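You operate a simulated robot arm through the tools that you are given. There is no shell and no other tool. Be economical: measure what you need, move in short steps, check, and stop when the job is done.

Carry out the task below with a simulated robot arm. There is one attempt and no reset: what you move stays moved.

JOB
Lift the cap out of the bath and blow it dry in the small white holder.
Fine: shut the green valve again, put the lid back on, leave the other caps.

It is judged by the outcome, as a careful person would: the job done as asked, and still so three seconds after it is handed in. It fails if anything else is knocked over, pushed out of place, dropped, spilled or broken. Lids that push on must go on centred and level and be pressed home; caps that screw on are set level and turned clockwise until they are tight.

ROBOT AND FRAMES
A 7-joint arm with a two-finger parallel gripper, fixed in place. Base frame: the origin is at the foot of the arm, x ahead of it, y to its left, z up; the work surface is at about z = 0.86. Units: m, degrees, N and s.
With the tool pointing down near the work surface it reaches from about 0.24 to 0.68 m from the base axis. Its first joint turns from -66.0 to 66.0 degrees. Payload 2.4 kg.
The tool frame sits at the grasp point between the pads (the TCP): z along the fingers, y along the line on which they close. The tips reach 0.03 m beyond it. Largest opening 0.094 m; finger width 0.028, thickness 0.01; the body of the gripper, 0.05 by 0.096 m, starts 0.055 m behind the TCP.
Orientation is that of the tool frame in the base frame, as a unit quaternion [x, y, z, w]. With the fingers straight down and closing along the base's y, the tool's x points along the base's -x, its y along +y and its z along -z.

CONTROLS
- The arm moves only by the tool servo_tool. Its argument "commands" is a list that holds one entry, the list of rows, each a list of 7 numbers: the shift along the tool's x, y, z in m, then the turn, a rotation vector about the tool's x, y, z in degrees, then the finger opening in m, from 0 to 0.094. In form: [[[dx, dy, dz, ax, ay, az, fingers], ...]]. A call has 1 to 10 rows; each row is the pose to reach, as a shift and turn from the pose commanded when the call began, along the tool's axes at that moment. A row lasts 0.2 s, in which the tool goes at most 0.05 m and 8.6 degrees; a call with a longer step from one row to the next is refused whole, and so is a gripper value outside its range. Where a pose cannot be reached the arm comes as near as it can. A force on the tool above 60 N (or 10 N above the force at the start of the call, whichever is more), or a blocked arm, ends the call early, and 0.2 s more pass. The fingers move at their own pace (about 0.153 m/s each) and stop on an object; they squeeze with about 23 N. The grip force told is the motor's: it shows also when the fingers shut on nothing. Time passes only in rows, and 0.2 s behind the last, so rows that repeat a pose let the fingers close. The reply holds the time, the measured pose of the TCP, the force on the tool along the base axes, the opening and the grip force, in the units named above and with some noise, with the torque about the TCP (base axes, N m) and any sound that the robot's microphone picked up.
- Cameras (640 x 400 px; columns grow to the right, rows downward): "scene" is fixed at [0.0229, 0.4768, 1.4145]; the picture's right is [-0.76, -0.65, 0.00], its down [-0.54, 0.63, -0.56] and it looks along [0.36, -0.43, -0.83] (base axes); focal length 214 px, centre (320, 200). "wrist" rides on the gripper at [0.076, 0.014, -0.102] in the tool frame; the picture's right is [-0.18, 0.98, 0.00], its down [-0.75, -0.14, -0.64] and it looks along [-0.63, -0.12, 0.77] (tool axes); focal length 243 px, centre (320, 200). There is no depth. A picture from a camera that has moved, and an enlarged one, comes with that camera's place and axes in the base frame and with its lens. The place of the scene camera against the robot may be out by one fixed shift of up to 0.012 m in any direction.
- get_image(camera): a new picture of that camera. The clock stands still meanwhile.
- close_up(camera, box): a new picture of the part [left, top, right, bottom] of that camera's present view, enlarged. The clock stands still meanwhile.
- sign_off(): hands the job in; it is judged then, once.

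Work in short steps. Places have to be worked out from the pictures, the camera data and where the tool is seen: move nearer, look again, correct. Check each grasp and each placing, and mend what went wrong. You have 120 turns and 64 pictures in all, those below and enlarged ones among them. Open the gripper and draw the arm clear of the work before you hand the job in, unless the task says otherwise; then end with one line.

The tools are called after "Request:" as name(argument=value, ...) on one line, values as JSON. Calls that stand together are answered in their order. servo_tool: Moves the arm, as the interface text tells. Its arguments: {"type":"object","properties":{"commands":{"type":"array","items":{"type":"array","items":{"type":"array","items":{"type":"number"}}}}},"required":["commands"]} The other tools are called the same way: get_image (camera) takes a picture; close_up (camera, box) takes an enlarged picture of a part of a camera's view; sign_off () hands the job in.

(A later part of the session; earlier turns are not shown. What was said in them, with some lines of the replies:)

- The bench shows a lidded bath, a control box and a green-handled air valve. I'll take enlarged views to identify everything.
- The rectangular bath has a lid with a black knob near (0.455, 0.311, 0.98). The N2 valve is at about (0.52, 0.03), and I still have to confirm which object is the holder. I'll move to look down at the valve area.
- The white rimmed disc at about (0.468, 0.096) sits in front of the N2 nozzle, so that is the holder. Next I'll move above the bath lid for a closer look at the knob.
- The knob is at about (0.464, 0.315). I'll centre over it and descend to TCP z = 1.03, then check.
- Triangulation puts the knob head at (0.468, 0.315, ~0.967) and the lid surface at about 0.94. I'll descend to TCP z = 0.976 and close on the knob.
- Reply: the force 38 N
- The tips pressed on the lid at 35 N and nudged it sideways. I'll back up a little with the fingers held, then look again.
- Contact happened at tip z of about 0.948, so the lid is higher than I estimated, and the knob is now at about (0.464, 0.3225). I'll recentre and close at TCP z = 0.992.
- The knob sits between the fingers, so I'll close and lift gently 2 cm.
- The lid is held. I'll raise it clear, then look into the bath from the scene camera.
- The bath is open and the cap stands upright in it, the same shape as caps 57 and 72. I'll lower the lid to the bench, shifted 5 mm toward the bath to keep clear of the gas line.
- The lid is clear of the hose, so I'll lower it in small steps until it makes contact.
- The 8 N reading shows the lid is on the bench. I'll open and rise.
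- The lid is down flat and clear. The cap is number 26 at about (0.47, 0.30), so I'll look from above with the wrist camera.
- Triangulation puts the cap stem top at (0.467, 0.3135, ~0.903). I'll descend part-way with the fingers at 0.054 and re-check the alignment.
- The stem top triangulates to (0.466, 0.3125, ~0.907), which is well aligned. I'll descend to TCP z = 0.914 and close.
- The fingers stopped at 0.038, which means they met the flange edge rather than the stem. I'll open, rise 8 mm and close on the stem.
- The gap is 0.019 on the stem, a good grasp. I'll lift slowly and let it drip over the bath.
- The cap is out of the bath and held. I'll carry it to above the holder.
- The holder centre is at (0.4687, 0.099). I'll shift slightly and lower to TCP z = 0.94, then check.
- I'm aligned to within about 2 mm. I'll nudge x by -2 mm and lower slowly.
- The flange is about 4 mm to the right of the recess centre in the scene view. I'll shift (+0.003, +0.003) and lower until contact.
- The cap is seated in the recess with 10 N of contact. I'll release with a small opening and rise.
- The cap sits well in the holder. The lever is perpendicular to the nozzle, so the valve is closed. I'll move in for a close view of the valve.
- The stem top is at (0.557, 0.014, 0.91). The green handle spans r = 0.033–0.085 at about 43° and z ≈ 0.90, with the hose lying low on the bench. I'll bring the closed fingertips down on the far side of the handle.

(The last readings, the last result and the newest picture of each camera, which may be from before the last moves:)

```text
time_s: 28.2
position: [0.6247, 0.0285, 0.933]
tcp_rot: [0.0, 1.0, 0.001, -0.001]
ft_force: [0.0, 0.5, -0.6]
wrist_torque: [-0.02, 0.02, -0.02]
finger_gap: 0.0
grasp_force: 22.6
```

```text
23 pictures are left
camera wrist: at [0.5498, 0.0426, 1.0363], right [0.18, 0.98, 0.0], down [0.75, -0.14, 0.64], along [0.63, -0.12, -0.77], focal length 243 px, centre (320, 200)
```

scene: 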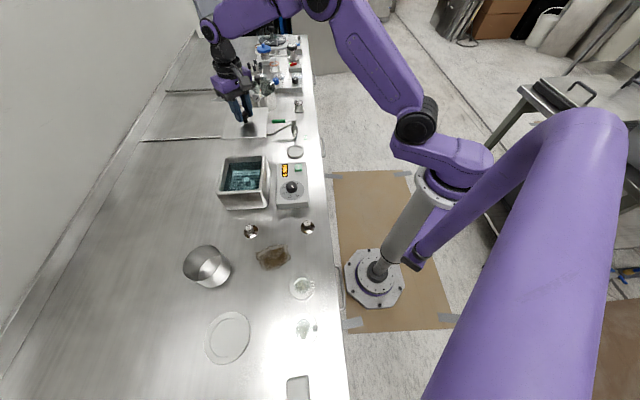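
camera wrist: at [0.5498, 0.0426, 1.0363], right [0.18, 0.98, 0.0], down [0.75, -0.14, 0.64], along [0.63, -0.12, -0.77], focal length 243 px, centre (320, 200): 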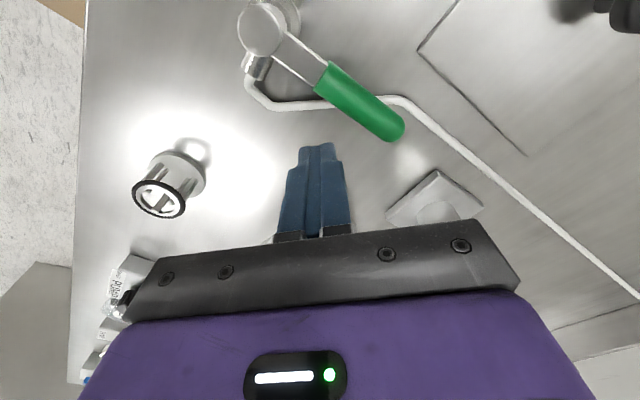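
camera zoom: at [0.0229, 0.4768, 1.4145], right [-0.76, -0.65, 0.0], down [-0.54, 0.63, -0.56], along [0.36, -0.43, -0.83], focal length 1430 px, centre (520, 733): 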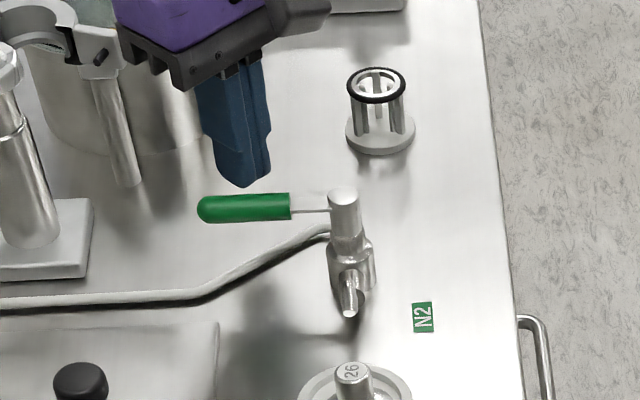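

The fingertips are behind the handle. I'll lower 11 mm and push gently CCW (toward the nozzle line) by about 20°, watching the force.

Request:
servo_tool(commands=[[[0, 0, 0.011, 0, 0, 0, 0.0], [0.0085, 0.011, 0.011, 0, 0, 0, 0.0], [0.0135, 0.0207, 0.011, 0, 0, 0, 0.0], [0.0205, 0.0298, 0.011, 0, 0, 0, 0.0]]])

Request:
close_up(camera="scene", box=[255, 90, 325, 150])

```text
time_s: 29.3
position: [0.6126, 0.0449, 0.9242]
tcp_rot: [0.009, 1.0, -0.003, 0.014]
ft_force: [12.7, -6.4, -6.7]
wrist_torque: [-0.12, -0.21, -0.03]
finger_gap: 0.0001
grasp_force: 23.5
stopped in row 4: the force on the tool passed its limit at 63 N (the readings are from after the stop); the commanded pose is now the measured one
```

```text
6.67 times, centred on (290, 120) of scene
camera zoom: at [0.0233, 0.4767, 1.4145], right [-0.76, -0.65, 0.0], down [-0.54, 0.63, -0.56], along [0.36, -0.43, -0.83], focal length 1430 px, centre (520, 733)
```

zoom: 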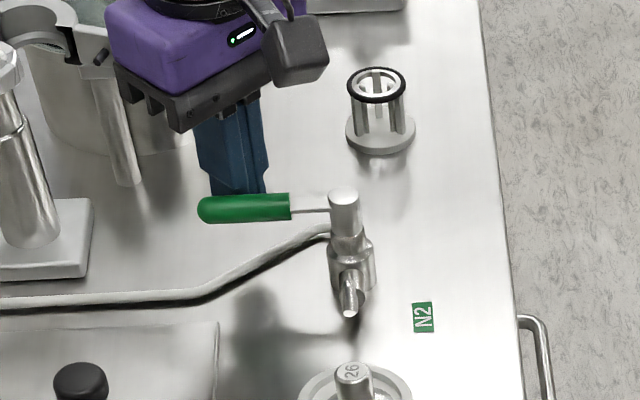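

The handle did not budge at the limit, so that side is its closed stop and it opens the other way. I'll back off, lift over and come down on the other side of the handle.

Request:
servo_tool(commands=[[[-0.01, -0.012, 0, -0.3, 1.6, -1.0, 0.0], [-0.012, -0.015, -0.03, -0.3, 1.6, -1.0, 0.0], [-0.012, -0.015, -0.06, -0.3, 1.6, -1.0, 0.0], [0.012, 0.01, -0.06, -0.3, 1.6, -1.0, 0.0], [0.036, 0.037, -0.06, -0.3, 1.6, -1.0, 0.0], [0.036, 0.037, -0.06, -0.3, 1.6, -1.0, 0.0]]])

```text
time_s: 30.7
position: [0.5747, 0.0852, 0.9824]
tcp_rot: [-0.001, 1.0, 0.0, -0.002]
ft_force: [0.5, -0.1, 0.2]
wrist_torque: [0.03, 0.01, -0.01]
finger_gap: 0.0
grasp_force: 23.4
```

I'm level again and on the nozzle side. I'll lower and push clockwise about 20°.

Request:
servo_tool(commands=[[[0, 0, 0.03, 0, 0, 0, 0.0], [0, 0, 0.06, 0, 0, 0, 0.0], [-0.0109, -0.0129, 0.06, 0, 0, 0, 0.0], [-0.0209, -0.0195, 0.06, 0, 0, 0, 0.0], [-0.0296, -0.0282, 0.06, 0, 0, 0, 0.0]]])

Request:
close_up(camera="scene", box=[255, 90, 325, 150])

```text
time_s: 31.9
position: [0.6038, 0.0552, 0.9216]
tcp_rot: [-0.002, 1.0, 0.0, -0.002]
ft_force: [-0.3, 0.5, -0.1]
wrist_torque: [-0.01, 0.01, 0.01]
finger_gap: 0.0001
grasp_force: 23.3
```

```text
6.67 times, centred on (290, 120) of scene
camera zoom: at [0.0229, 0.4768, 1.4145], right [-0.76, -0.65, 0.0], down [-0.54, 0.63, -0.56], along [0.36, -0.43, -0.83], focal length 1430 px, centre (520, 733)
```

zoom: 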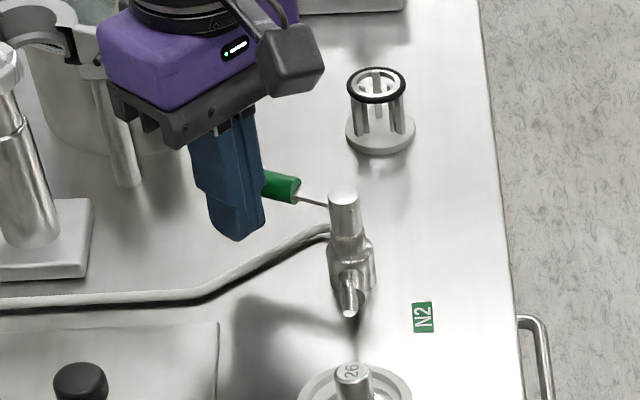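

It turns freely clockwise. I'll continue along the arc to about 80°.

Request:
servo_tool(commands=[[[-0.0071, -0.0106, 0, 0, 0, 0, 0.0], [-0.0118, -0.0227, 0, 0, 0, 0, 0.0], [-0.0144, -0.0323, 0, 0, 0, 0, 0.0], [-0.0157, -0.0411, 0, 0, 0, 0, 0.0], [-0.0156, -0.0507, 0, 0, 0, 0, 0.0], [-0.0138, -0.0606, 0, 0, 0, 0, 0.0]]])

Request:
close_up(camera="scene", box=[255, 90, 325, 150])

```text
time_s: 33.3
position: [0.6192, -0.0027, 0.9229]
tcp_rot: [-0.002, 1.0, 0.0, -0.002]
ft_force: [0.0, 0.5, 0.2]
wrist_torque: [0.0, -0.01, 0.01]
finger_gap: 0.0
grasp_force: 23.4
```

```text
6.67 times, centred on (290, 120) of scene
camera zoom: at [0.0229, 0.4768, 1.4145], right [-0.76, -0.65, 0.0], down [-0.54, 0.63, -0.56], along [0.36, -0.43, -0.83], focal length 1430 px, centre (520, 733)
```

zoom: 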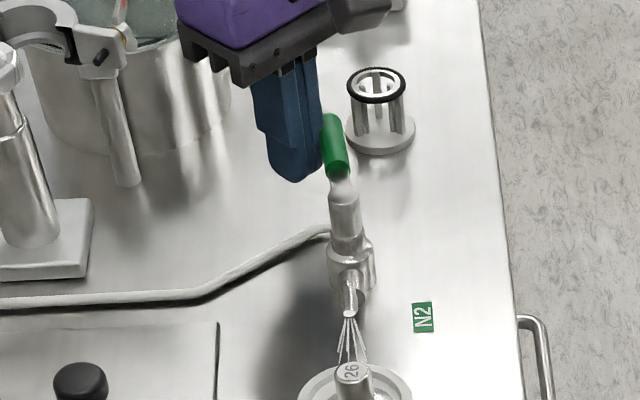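

The gas is flowing onto the cap, as the jet streaks show. I'll open the last few degrees and let it blow.

Request:
servo_tool(commands=[[[0.003, -0.008, 0, 0, 0, 0, 0.0], [0.003, -0.008, 0, 0, 0, 0, 0.0], [0.003, -0.008, 0, 0, 0, 0, 0.0], [0.003, -0.008, 0, 0, 0, 0, 0.0], [0.003, -0.008, 0, 0, 0, 0, 0.0], [0.003, -0.008, 0, 0, 0, 0, 0.0], [0.003, -0.008, 0, 0, 0, 0, 0.0], [0.003, -0.008, 0, 0, 0, 0, 0.0], [0.003, -0.008, 0, 0, 0, 0, 0.0], [0.003, -0.008, 0, 0, 0, 0, 0.0]]])

Request:
close_up(camera="scene", box=[270, 105, 326, 165])

```text
time_s: 35.5
position: [0.6157, -0.0112, 0.9229]
tcp_rot: [-0.002, 1.0, 0.0, -0.002]
ft_force: [7.6, 8.4, 1.2]
wrist_torque: [0.06, -0.06, -0.06]
finger_gap: 0.0
grasp_force: 22.9
```

```text
6.67 times, centred on (298, 135) of scene
camera zoom: at [0.023, 0.477, 1.4144], right [-0.76, -0.65, 0.0], down [-0.54, 0.63, -0.56], along [0.36, -0.43, -0.83], focal length 1430 px, centre (467, 633)
```

zoom: 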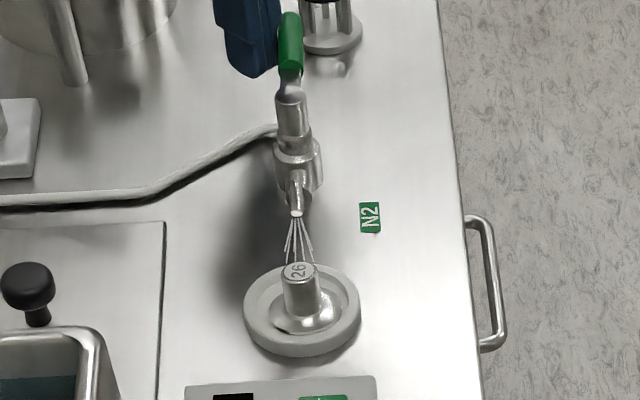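

The lever is fully open at its stop. I'll ease off a touch and keep blowing for several seconds.

Request:
servo_tool(commands=[[[-0.002, 0.004, 0, 0, 0, 0, 0.0], [-0.002, 0.004, 0, 0, 0, 0, 0.0], [-0.002, 0.004, 0, 0, 0, 0, 0.0], [-0.002, 0.004, 0, 0, 0, 0, 0.0], [-0.002, 0.004, 0, 0, 0, 0, 0.0], [-0.002, 0.004, 0, 0, 0, 0, 0.0], [-0.002, 0.004, 0, 0, 0, 0, 0.0], [-0.002, 0.004, 0, 0, 0, 0, 0.0], [-0.002, 0.004, 0, 0, 0, 0, 0.0], [-0.002, 0.004, 0, 0, 0, 0, 0.0]]])

Request:
servo_tool(commands=[[[0, 0, 0, 0, 0, 0, 0.0], [0, 0, 0, 0, 0, 0, 0.0], [0, 0, 0, 0, 0, 0, 0.0], [0, 0, 0, 0, 0, 0, 0.0], [0, 0, 0, 0, 0, 0, 0.0], [0, 0, 0, 0, 0, 0, 0.0], [0, 0, 0, 0, 0, 0, 0.0], [0, 0, 0, 0, 0, 0, 0.0], [0, 0, 0, 0, 0, 0, 0.0], [0, 0, 0, 0, 0, 0, 0.0]]])

Request:
servo_tool(commands=[[[0, 0, 0, 0, 0, 0, 0.0], [0, 0, 0, 0, 0, 0, 0.0], [0, 0, 0, 0, 0, 0, 0.0], [0, 0, 0, 0, 0, 0, 0.0], [0, 0, 0, 0, 0, 0, 0.0], [0, 0, 0, 0, 0, 0, 0.0], [0, 0, 0, 0, 0, 0, 0.0], [0, 0, 0, 0, 0, 0, 0.0], [0, 0, 0, 0, 0, 0, 0.0], [0, 0, 0, 0, 0, 0, 0.0]]])

Request:
servo_tool(commands=[[[0, 0, 0, 0, 0, 0, 0.0], [0, 0, 0, 0, 0, 0, 0.0], [0, 0, 0, 0, 0, 0, 0.0], [0, 0, 0, 0, 0, 0, 0.0], [0, 0, 0, 0, 0, 0, 0.0], [0, 0, 0, 0, 0, 0, 0.0], [0, 0, 0, 0, 0, 0, 0.0], [0, 0, 0, 0, 0, 0, 0.0], [0, 0, 0, 0, 0, 0, 0.0], [0, 0, 0, 0, 0, 0, 0.0]]])

Request:
close_up(camera="scene", box=[270, 125, 320, 165])

```text
time_s: 37.7
position: [0.6173, -0.007, 0.9224]
tcp_rot: [-0.002, 1.0, 0.0, -0.003]
ft_force: [0.3, 0.5, 0.8]
wrist_torque: [0.0, 0.02, 0.0]
finger_gap: 0.0
grasp_force: 22.8
```

```text
time_s: 39.9
position: [0.617, -0.007, 0.9215]
tcp_rot: [-0.002, 1.0, 0.0, -0.003]
ft_force: [-0.7, -0.2, -0.3]
wrist_torque: [0.01, 0.03, 0.01]
finger_gap: 0.0001
grasp_force: 23.4
```

```text
time_s: 42.1
position: [0.6181, -0.0067, 0.9224]
tcp_rot: [-0.002, 1.0, 0.0, -0.003]
ft_force: [0.0, 0.4, -1.1]
wrist_torque: [0.0, -0.02, -0.02]
finger_gap: 0.0002
grasp_force: 23.1
```

```text
time_s: 44.3
position: [0.6179, -0.0061, 0.9212]
tcp_rot: [-0.001, 1.0, 0.001, -0.004]
ft_force: [0.6, -0.8, -0.2]
wrist_torque: [0.0, 0.01, -0.02]
finger_gap: 0.0001
grasp_force: 23.3
```

```text
10.00 times, centred on (295, 145) of scene
camera zoom: at [0.0229, 0.4768, 1.4145], right [-0.76, -0.65, 0.0], down [-0.54, 0.63, -0.56], along [0.36, -0.43, -0.83], focal length 2145 px, centre (570, 750)
```

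zoom: 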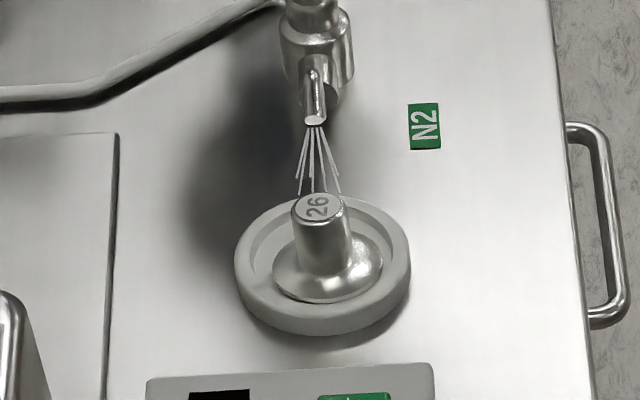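

After more than 10 s of blowing the cap looks dry, so I'll shut the valve. I'll lift over to the other side of the handle.

Request:
servo_tool(commands=[[[-0.004, 0.004, 0, 0, 0, 0, 0.0], [-0.004, 0.004, -0.035, 0, 0, 0, 0.0], [-0.004, 0.004, -0.065, 0, 0, 0, 0.0], [0.02, -0.02, -0.065, 0, 0, 0, 0.0], [0.045, -0.046, -0.065, 0, 0, 0, 0.0], [0.045, -0.046, -0.065, 0, 0, 0, 0.0]]])

Request:
get_image(camera="wrist")

```text
time_s: 45.7
position: [0.5715, -0.0549, 0.9878]
tcp_rot: [-0.003, 1.0, 0.001, -0.002]
ft_force: [0.0, -0.4, 0.9]
wrist_torque: [-0.05, 0.05, 0.04]
finger_gap: 0.0001
grasp_force: 23.7
```

```text
17 pictures are left
camera wrist: at [0.4978, -0.0418, 1.0907], right [0.18, 0.98, 0.0], down [0.76, -0.14, 0.64], along [0.63, -0.12, -0.77], focal length 243 px, centre (320, 200)
```

wrist: 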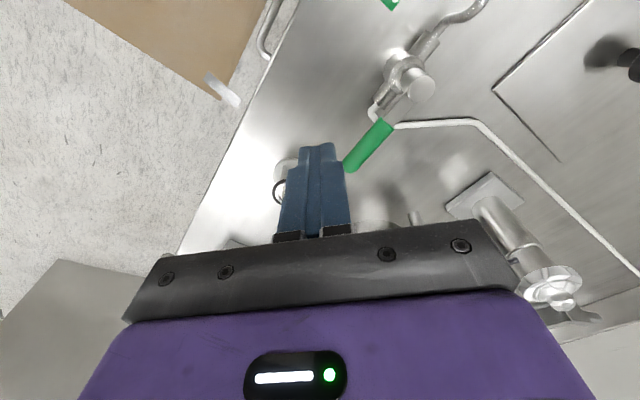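

The handle lies as expected. I'll lower and push counter-clockwise.

Request:
servo_tool(commands=[[[0, 0, 0.035, 0, 0, 0, 0.0], [0, 0, 0.065, 0, 0, 0, 0.0], [-0.01, 0.0107, 0.065, 0, 0, 0, 0.0], [-0.0202, 0.0163, 0.065, 0, 0, 0, 0.0], [-0.0296, 0.0242, 0.065, 0, 0, 0, 0.0], [-0.0373, 0.034, 0.065, 0, 0, 0, 0.0], [-0.043, 0.0456, 0.065, 0, 0, 0, 0.0], [-0.0462, 0.0568, 0.065, 0, 0, 0, 0.0]]])

Request:
close_up(camera="scene", box=[255, 90, 325, 150])

```text
time_s: 47.5
position: [0.6185, 0.0045, 0.9214]
tcp_rot: [-0.003, 1.0, 0.0, -0.003]
ft_force: [-0.7, -0.3, -0.2]
wrist_torque: [-0.04, -0.01, 0.0]
finger_gap: 0.0
grasp_force: 23.0
```

```text
6.67 times, centred on (290, 120) of scene
camera zoom: at [0.0229, 0.4768, 1.4145], right [-0.76, -0.65, 0.0], down [-0.54, 0.63, -0.56], along [0.36, -0.43, -0.83], focal length 1430 px, centre (520, 733)
```

zoom: 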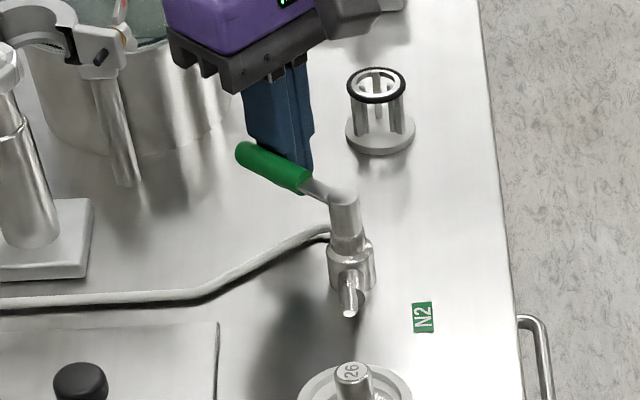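

The flow has already stopped, and I'll continue to the closed stop.

Request:
servo_tool(commands=[[[-0.0019, 0.0087, 0, 0, 0, 0, 0.0], [-0.0024, 0.0179, 0, 0, 0, 0, 0.0], [-0.0013, 0.0278, 0, 0, 0, 0, 0.0], [0.0008, 0.0355, 0, 0, 0, 0, 0.0], [0.0018, 0.038, 0, 0, 0, 0, 0.0]]])

Request:
close_up(camera="scene", box=[255, 90, 325, 150])

```text
time_s: 48.7
position: [0.6166, 0.0416, 0.9221]
tcp_rot: [-0.001, 1.0, 0.001, -0.002]
ft_force: [0.0, -0.5, -0.5]
wrist_torque: [-0.01, -0.01, 0.04]
finger_gap: 0.0
grasp_force: 23.3
```

```text
6.67 times, centred on (290, 120) of scene
camera zoom: at [0.0229, 0.4768, 1.4145], right [-0.76, -0.65, 0.0], down [-0.54, 0.63, -0.56], along [0.36, -0.43, -0.83], focal length 1430 px, centre (520, 733)
```

zoom: 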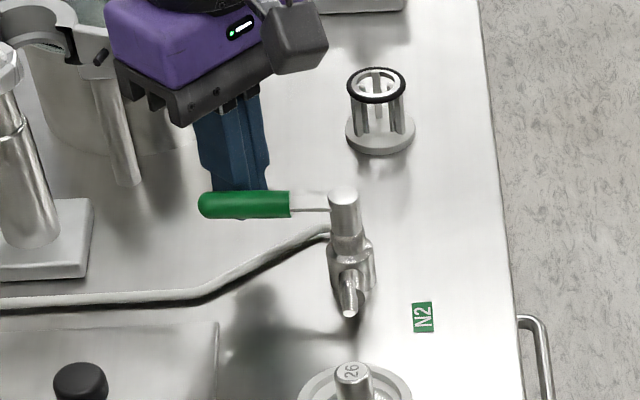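

The handle is within a couple of degrees of its original position. I'll nudge it to the stop.

Request:
servo_tool(commands=[[[0.0012, 0.0015, 0, 0, 0, 0, 0.0], [0.0024, 0.003, 0, 0, 0, 0, 0.0]]])

```text
time_s: 49.3
position: [0.6146, 0.0428, 0.9215]
tcp_rot: [-0.002, 1.0, -0.001, -0.002]
ft_force: [0.9, -1.0, 0.9]
wrist_torque: [-0.02, 0.02, 0.0]
finger_gap: 0.0001
grasp_force: 23.0
```

Request:
servo_tool(commands=[[[0.0012, 0.0012, 0, 0, 0, 0, 0.0], [0.0018, 0.0018, 0, 0, 0, 0, 0.0]]])

```text
time_s: 49.9
position: [0.6138, 0.0445, 0.9221]
tcp_rot: [-0.001, 1.0, 0.0, -0.001]
ft_force: [10.9, -6.1, -0.9]
wrist_torque: [-0.06, -0.14, -0.04]
finger_gap: 0.0002
grasp_force: 23.0
```

The valve is shut against its stop. I'll retreat, rise and go above the lid knob with the gripper open.

Request:
servo_tool(commands=[[[-0.01, -0.012, 0, 0, 0, 0, 0.0], [-0.01, -0.012, -0.045, 0, 0, 0, 0.0], [-0.005, -0.0, -0.085, 0, 0, 0, 0.0], [0.01, 0.04, -0.1, 0, 0, 0, 0.06], [0.025, 0.085, -0.1, 0, 0, 0, 0.07], [0.035, 0.125, -0.1, 0, 0, 0, 0.07], [0.038, 0.1525, -0.09, 0, 0, 0, 0.07], [0.038, 0.1525, -0.08, 0, 0, 0, 0.07]]])

Request:
get_image(camera="wrist")

Request:
close_up(camera="scene", box=[190, 90, 330, 210])

```text
time_s: 51.7
position: [0.5749, 0.1979, 1.0021]
tcp_rot: [-0.001, 1.0, 0.0, -0.003]
ft_force: [-0.6, 0.2, -0.2]
wrist_torque: [-0.01, -0.02, -0.01]
finger_gap: 0.0702
grasp_force: 0.0
```

```text
14 pictures are left
camera wrist: at [0.4999, 0.2113, 1.1054], right [0.18, 0.98, 0.0], down [0.76, -0.14, 0.64], along [0.63, -0.12, -0.77], focal length 243 px, centre (320, 200)
```

wrist: 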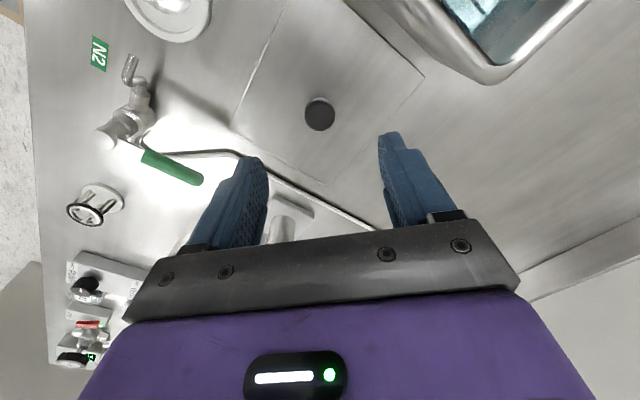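

```text
3.33 times, centred on (260, 150) of scene
camera zoom: at [0.0228, 0.4768, 1.4145], right [-0.76, -0.65, 0.0], down [-0.54, 0.63, -0.56], along [0.36, -0.43, -0.83], focal length 715 px, centre (520, 367)
```

zoom: 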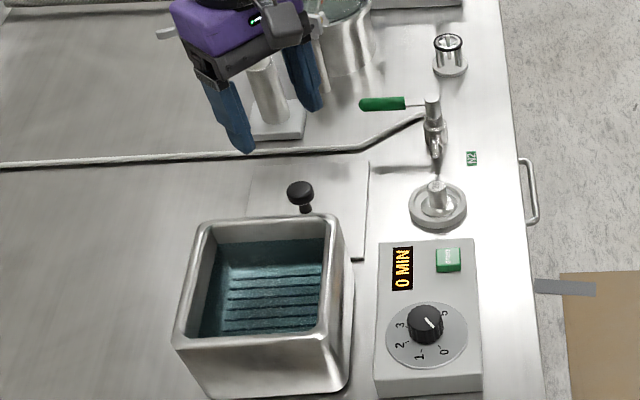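

The valve is closed and the cap is in the holder. The bath rim works out to be centred at (0.466, 0.316) with its edges at 45°. I'll take a close-up of the lid to measure its yaw.

Request:
close_up(camera="wrist", box=[220, 0, 440, 200])

```text
2.00 times, centred on (330, 100) of wrist
camera zoom: at [0.4999, 0.2113, 1.1054], right [0.18, 0.98, 0.0], down [0.76, -0.14, 0.64], along [0.63, -0.12, -0.77], focal length 485 px, centre (300, 400)
```

zoom: 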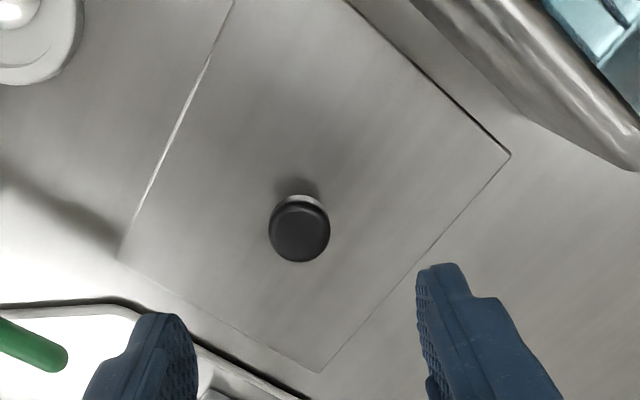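

The lid lies at 45°, matching the bath to within about 1°, with its knob at (0.577, 0.196). I'll descend and grip it as before.

Request:
servo_tool(commands=[[[-0.0015, -0.0015, 0.04, 0, 0, 0, 0.07], [-0.0015, -0.0015, 0.075, 0, 0, 0, 0.07], [-0.0015, -0.0015, 0.093, 0, 0, 0, 0.07], [-0.0015, -0.0015, 0.093, 0, 0, 0, 0.04], [-0.0015, -0.0015, 0.093, 0, 0, 0, 0.0], [-0.0015, -0.0015, 0.093, 0, 0, 0, 0.0]]])

```text
time_s: 53.1
position: [0.575, 0.196, 0.9086]
tcp_rot: [-0.001, 1.0, 0.0, -0.003]
ft_force: [-0.3, -0.3, -0.3]
wrist_torque: [0.0, -0.04, -0.03]
finger_gap: 0.0267
grasp_force: 23.2
```

The lid is gripped. I'll lift it and carry it back over the bath, stopping about 2 cm above the rim.

Request:
servo_tool(commands=[[[0, 0, -0.04, 0, 0, 0, 0.0], [0, 0, -0.085, 0, 0, 0, 0.0], [0.01, 0.015, -0.13, 0, 0, 0, 0.0], [0.04, 0.045, -0.14, 0, 0, 0, 0.0], [0.07, 0.075, -0.14, 0, 0, 0, 0.0], [0.095, 0.1, -0.14, 0, 0, 0, 0.0], [0.11, 0.12, -0.13, 0, 0, 0, 0.0], [0.11, 0.12, -0.105, 0, 0, 0, 0.0], [0.11, 0.12, -0.105, 0, 0, 0, 0.0]]])

Request:
close_up(camera="scene", box=[205, 130, 285, 220])

Request:
get_image(camera="wrist")

```text
time_s: 55.1
position: [0.4657, 0.3164, 1.0157]
tcp_rot: [-0.001, 1.0, 0.0, -0.003]
ft_force: [0.1, -0.3, -2.1]
wrist_torque: [0.0, -0.03, -0.01]
finger_gap: 0.027
grasp_force: 22.8
```

```text
4.44 times, centred on (245, 175) of scene
camera zoom: at [0.0229, 0.4768, 1.4145], right [-0.76, -0.65, 0.0], down [-0.54, 0.63, -0.56], along [0.36, -0.43, -0.83], focal length 953 px, centre (653, 311)
```

zoom: 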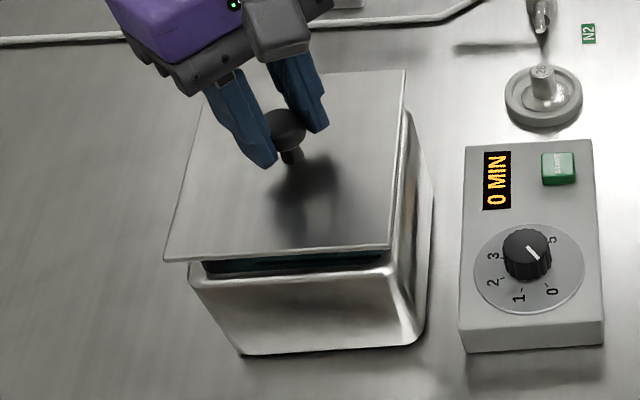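

```text
10 pictures are left
camera wrist: at [0.391, 0.3291, 1.1189], right [0.18, 0.98, 0.0], down [0.76, -0.14, 0.64], along [0.63, -0.12, -0.77], focal length 243 px, centre (320, 200)
```

wrist: 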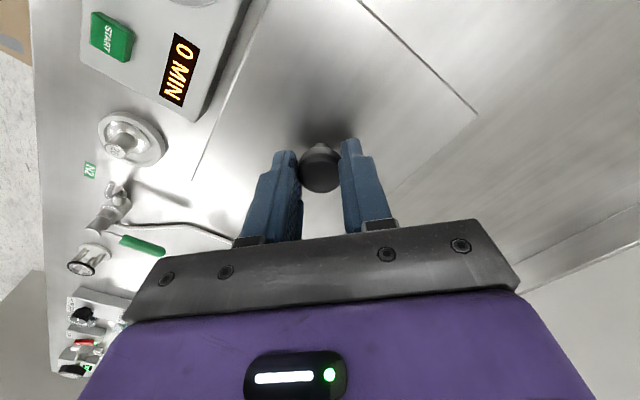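

The lid is centred but about 1.5° CCW of the bath edges. I'll turn it 1.5° CW and lower to just above contact.

Request:
servo_tool(commands=[[[0, 0, 0.005, 0, 0, 1.5, 0.0], [0, 0, 0.012, 0, 0, 1.5, 0.0], [0, 0, 0.017, 0, 0, 1.5, 0.0], [0, 0, 0.019, 0, 0, 1.5, 0.0]]])

Request:
close_up(camera="scene", box=[180, 150, 340, 250])

```text
time_s: 56.1
position: [0.465, 0.3176, 0.9963]
tcp_rot: [0.011, 1.0, 0.0, -0.003]
ft_force: [0.4, 0.3, -1.7]
wrist_torque: [-0.03, 0.01, 0.0]
finger_gap: 0.027
grasp_force: 23.3
```

```text
4.00 times, centred on (260, 200) of scene
camera zoom: at [0.0229, 0.4768, 1.4145], right [-0.76, -0.65, 0.0], down [-0.54, 0.63, -0.56], along [0.36, -0.43, -0.83], focal length 858 px, centre (560, 200)
```

zoom: 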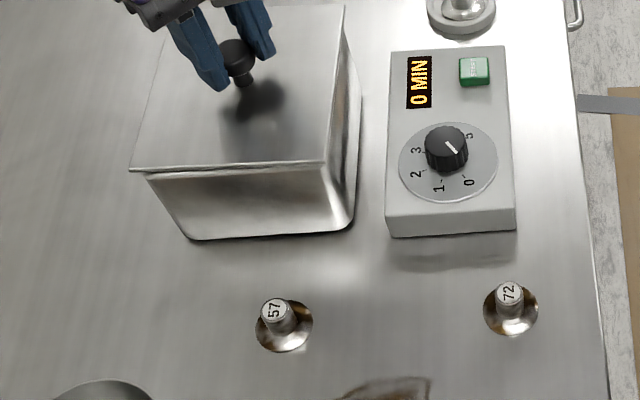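

Comparing with the opening view, the lid is within about 2 mm of its original place, with the turn slightly overdone. I'll undo 0.7° and lower to contact.

Request:
servo_tool(commands=[[[0.001, 0, 0.001, 0, 0, -0.7, 0.0], [0.001, 0, 0.002, 0, 0, -0.7, 0.0], [0.001, 0, 0.0035, 0, 0, -0.7, 0.0], [0.001, 0, 0.005, 0, 0, -0.7, 0.0]]])

```text
time_s: 57.1
position: [0.4646, 0.3173, 0.9929]
tcp_rot: [0.005, 1.0, 0.002, -0.002]
ft_force: [-2.6, -3.9, 15.2]
wrist_torque: [-0.11, 0.03, -0.03]
finger_gap: 0.0271
grasp_force: 22.8
```

The lid is resting on the rim with 15 N. I'll release and rise, then inspect.

Request:
servo_tool(commands=[[[0, 0, -0.002, 0, 0, 0, 0.0], [0, 0, -0.002, 0, 0, 0, 0.04], [0, 0, -0.002, 0, 0, 0, 0.07], [0, 0, -0.03, 0, 0, 0, 0.09], [0, 0, -0.08, 0, 0, 0, 0.09], [0, 0, -0.13, 0, 0, 0, 0.09]]])

Request:
close_up(camera="scene", box=[180, 150, 340, 250])

Request:
get_image(camera="wrist")

```text
time_s: 58.5
position: [0.4635, 0.3173, 1.122]
tcp_rot: [0.005, 1.0, 0.0, -0.003]
ft_force: [0.4, -0.3, 0.4]
wrist_torque: [0.01, -0.01, -0.01]
finger_gap: 0.0901
grasp_force: 0.0
```

```text
4.00 times, centred on (260, 200) of scene
camera zoom: at [0.0229, 0.4768, 1.4145], right [-0.76, -0.65, 0.0], down [-0.54, 0.63, -0.56], along [0.36, -0.43, -0.83], focal length 858 px, centre (560, 200)
```

zoom: 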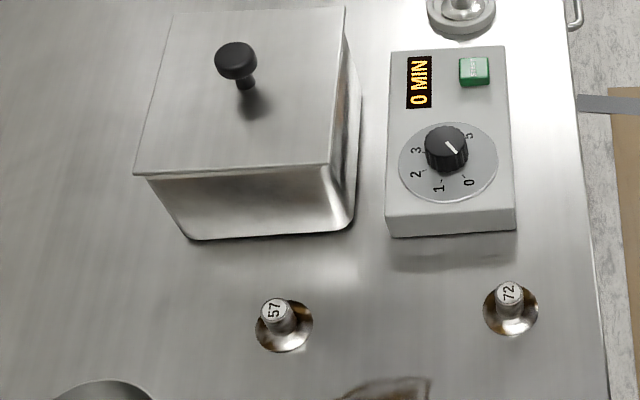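

```text
7 pictures are left
camera wrist: at [0.3893, 0.3309, 1.226], right [0.19, 0.98, 0.0], down [0.76, -0.15, 0.64], along [0.63, -0.13, -0.77], focal length 243 px, centre (320, 200)
```

wrist: 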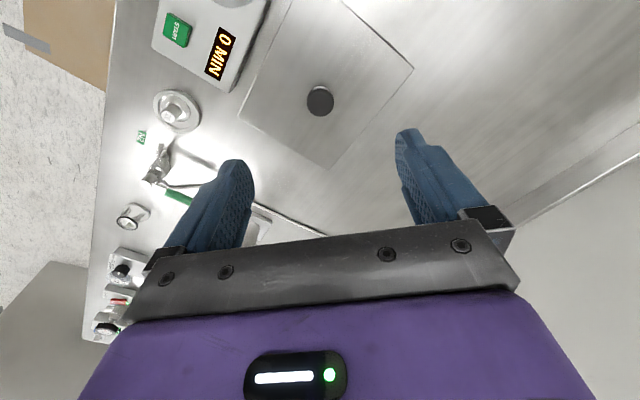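

The lid is level and back within about a millimetre of its original place. I'll raise the arm clear and take a last look at the whole bench.

Request:
servo_tool(commands=[[[0.03, -0.03, -0.02, 0, 0, 0, 0.094], [0.06, -0.06, -0.04, 0, 0, 0, 0.094], [0.09, -0.09, -0.06, 0, 0, 0, 0.094], [0.12, -0.12, -0.08, 0, 0, 0, 0.094]]])

Request:
get_image(camera="scene")

Request:
close_up(camera="scene", box=[255, 85, 335, 165])

```text
time_s: 59.5
position: [0.3436, 0.1983, 1.2005]
tcp_rot: [0.005, 1.0, 0.0, -0.003]
ft_force: [-1.0, -0.6, 0.9]
wrist_torque: [0.03, -0.01, 0.02]
finger_gap: 0.0938
grasp_force: 0.0
```

```text
6 pictures are left
```

scene: 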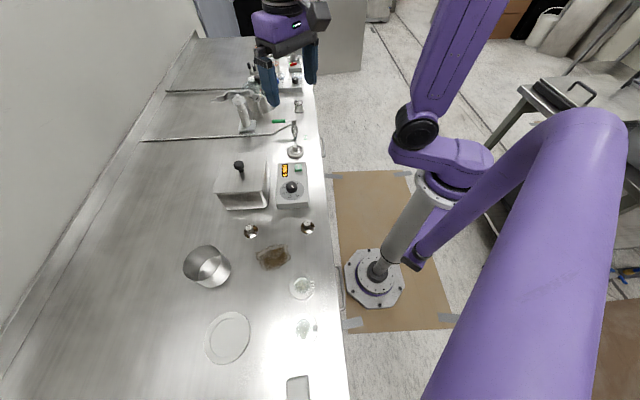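

```text
5.00 times, centred on (295, 125) of scene
camera zoom: at [0.0229, 0.4768, 1.4145], right [-0.76, -0.65, 0.0], down [-0.54, 0.63, -0.56], along [0.36, -0.43, -0.83], focal length 1072 px, centre (445, 575)
```

zoom: 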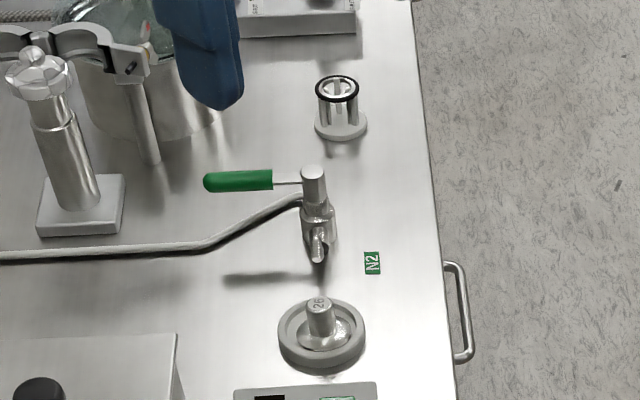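

The valve is shut with no jet, dry cap 26 is seated in the holder, the lid is back on, everything else is undisturbed, and the arm is clear. I'll hand the job in.

Request:
sign_off()

```text
The job is handed in.
```

Cap 26 is out of the bath and sits in the white holder; it looked dry after more than 10 s of N2. The green valve is shut, the lid is back on the bath, and the other caps were not touched.
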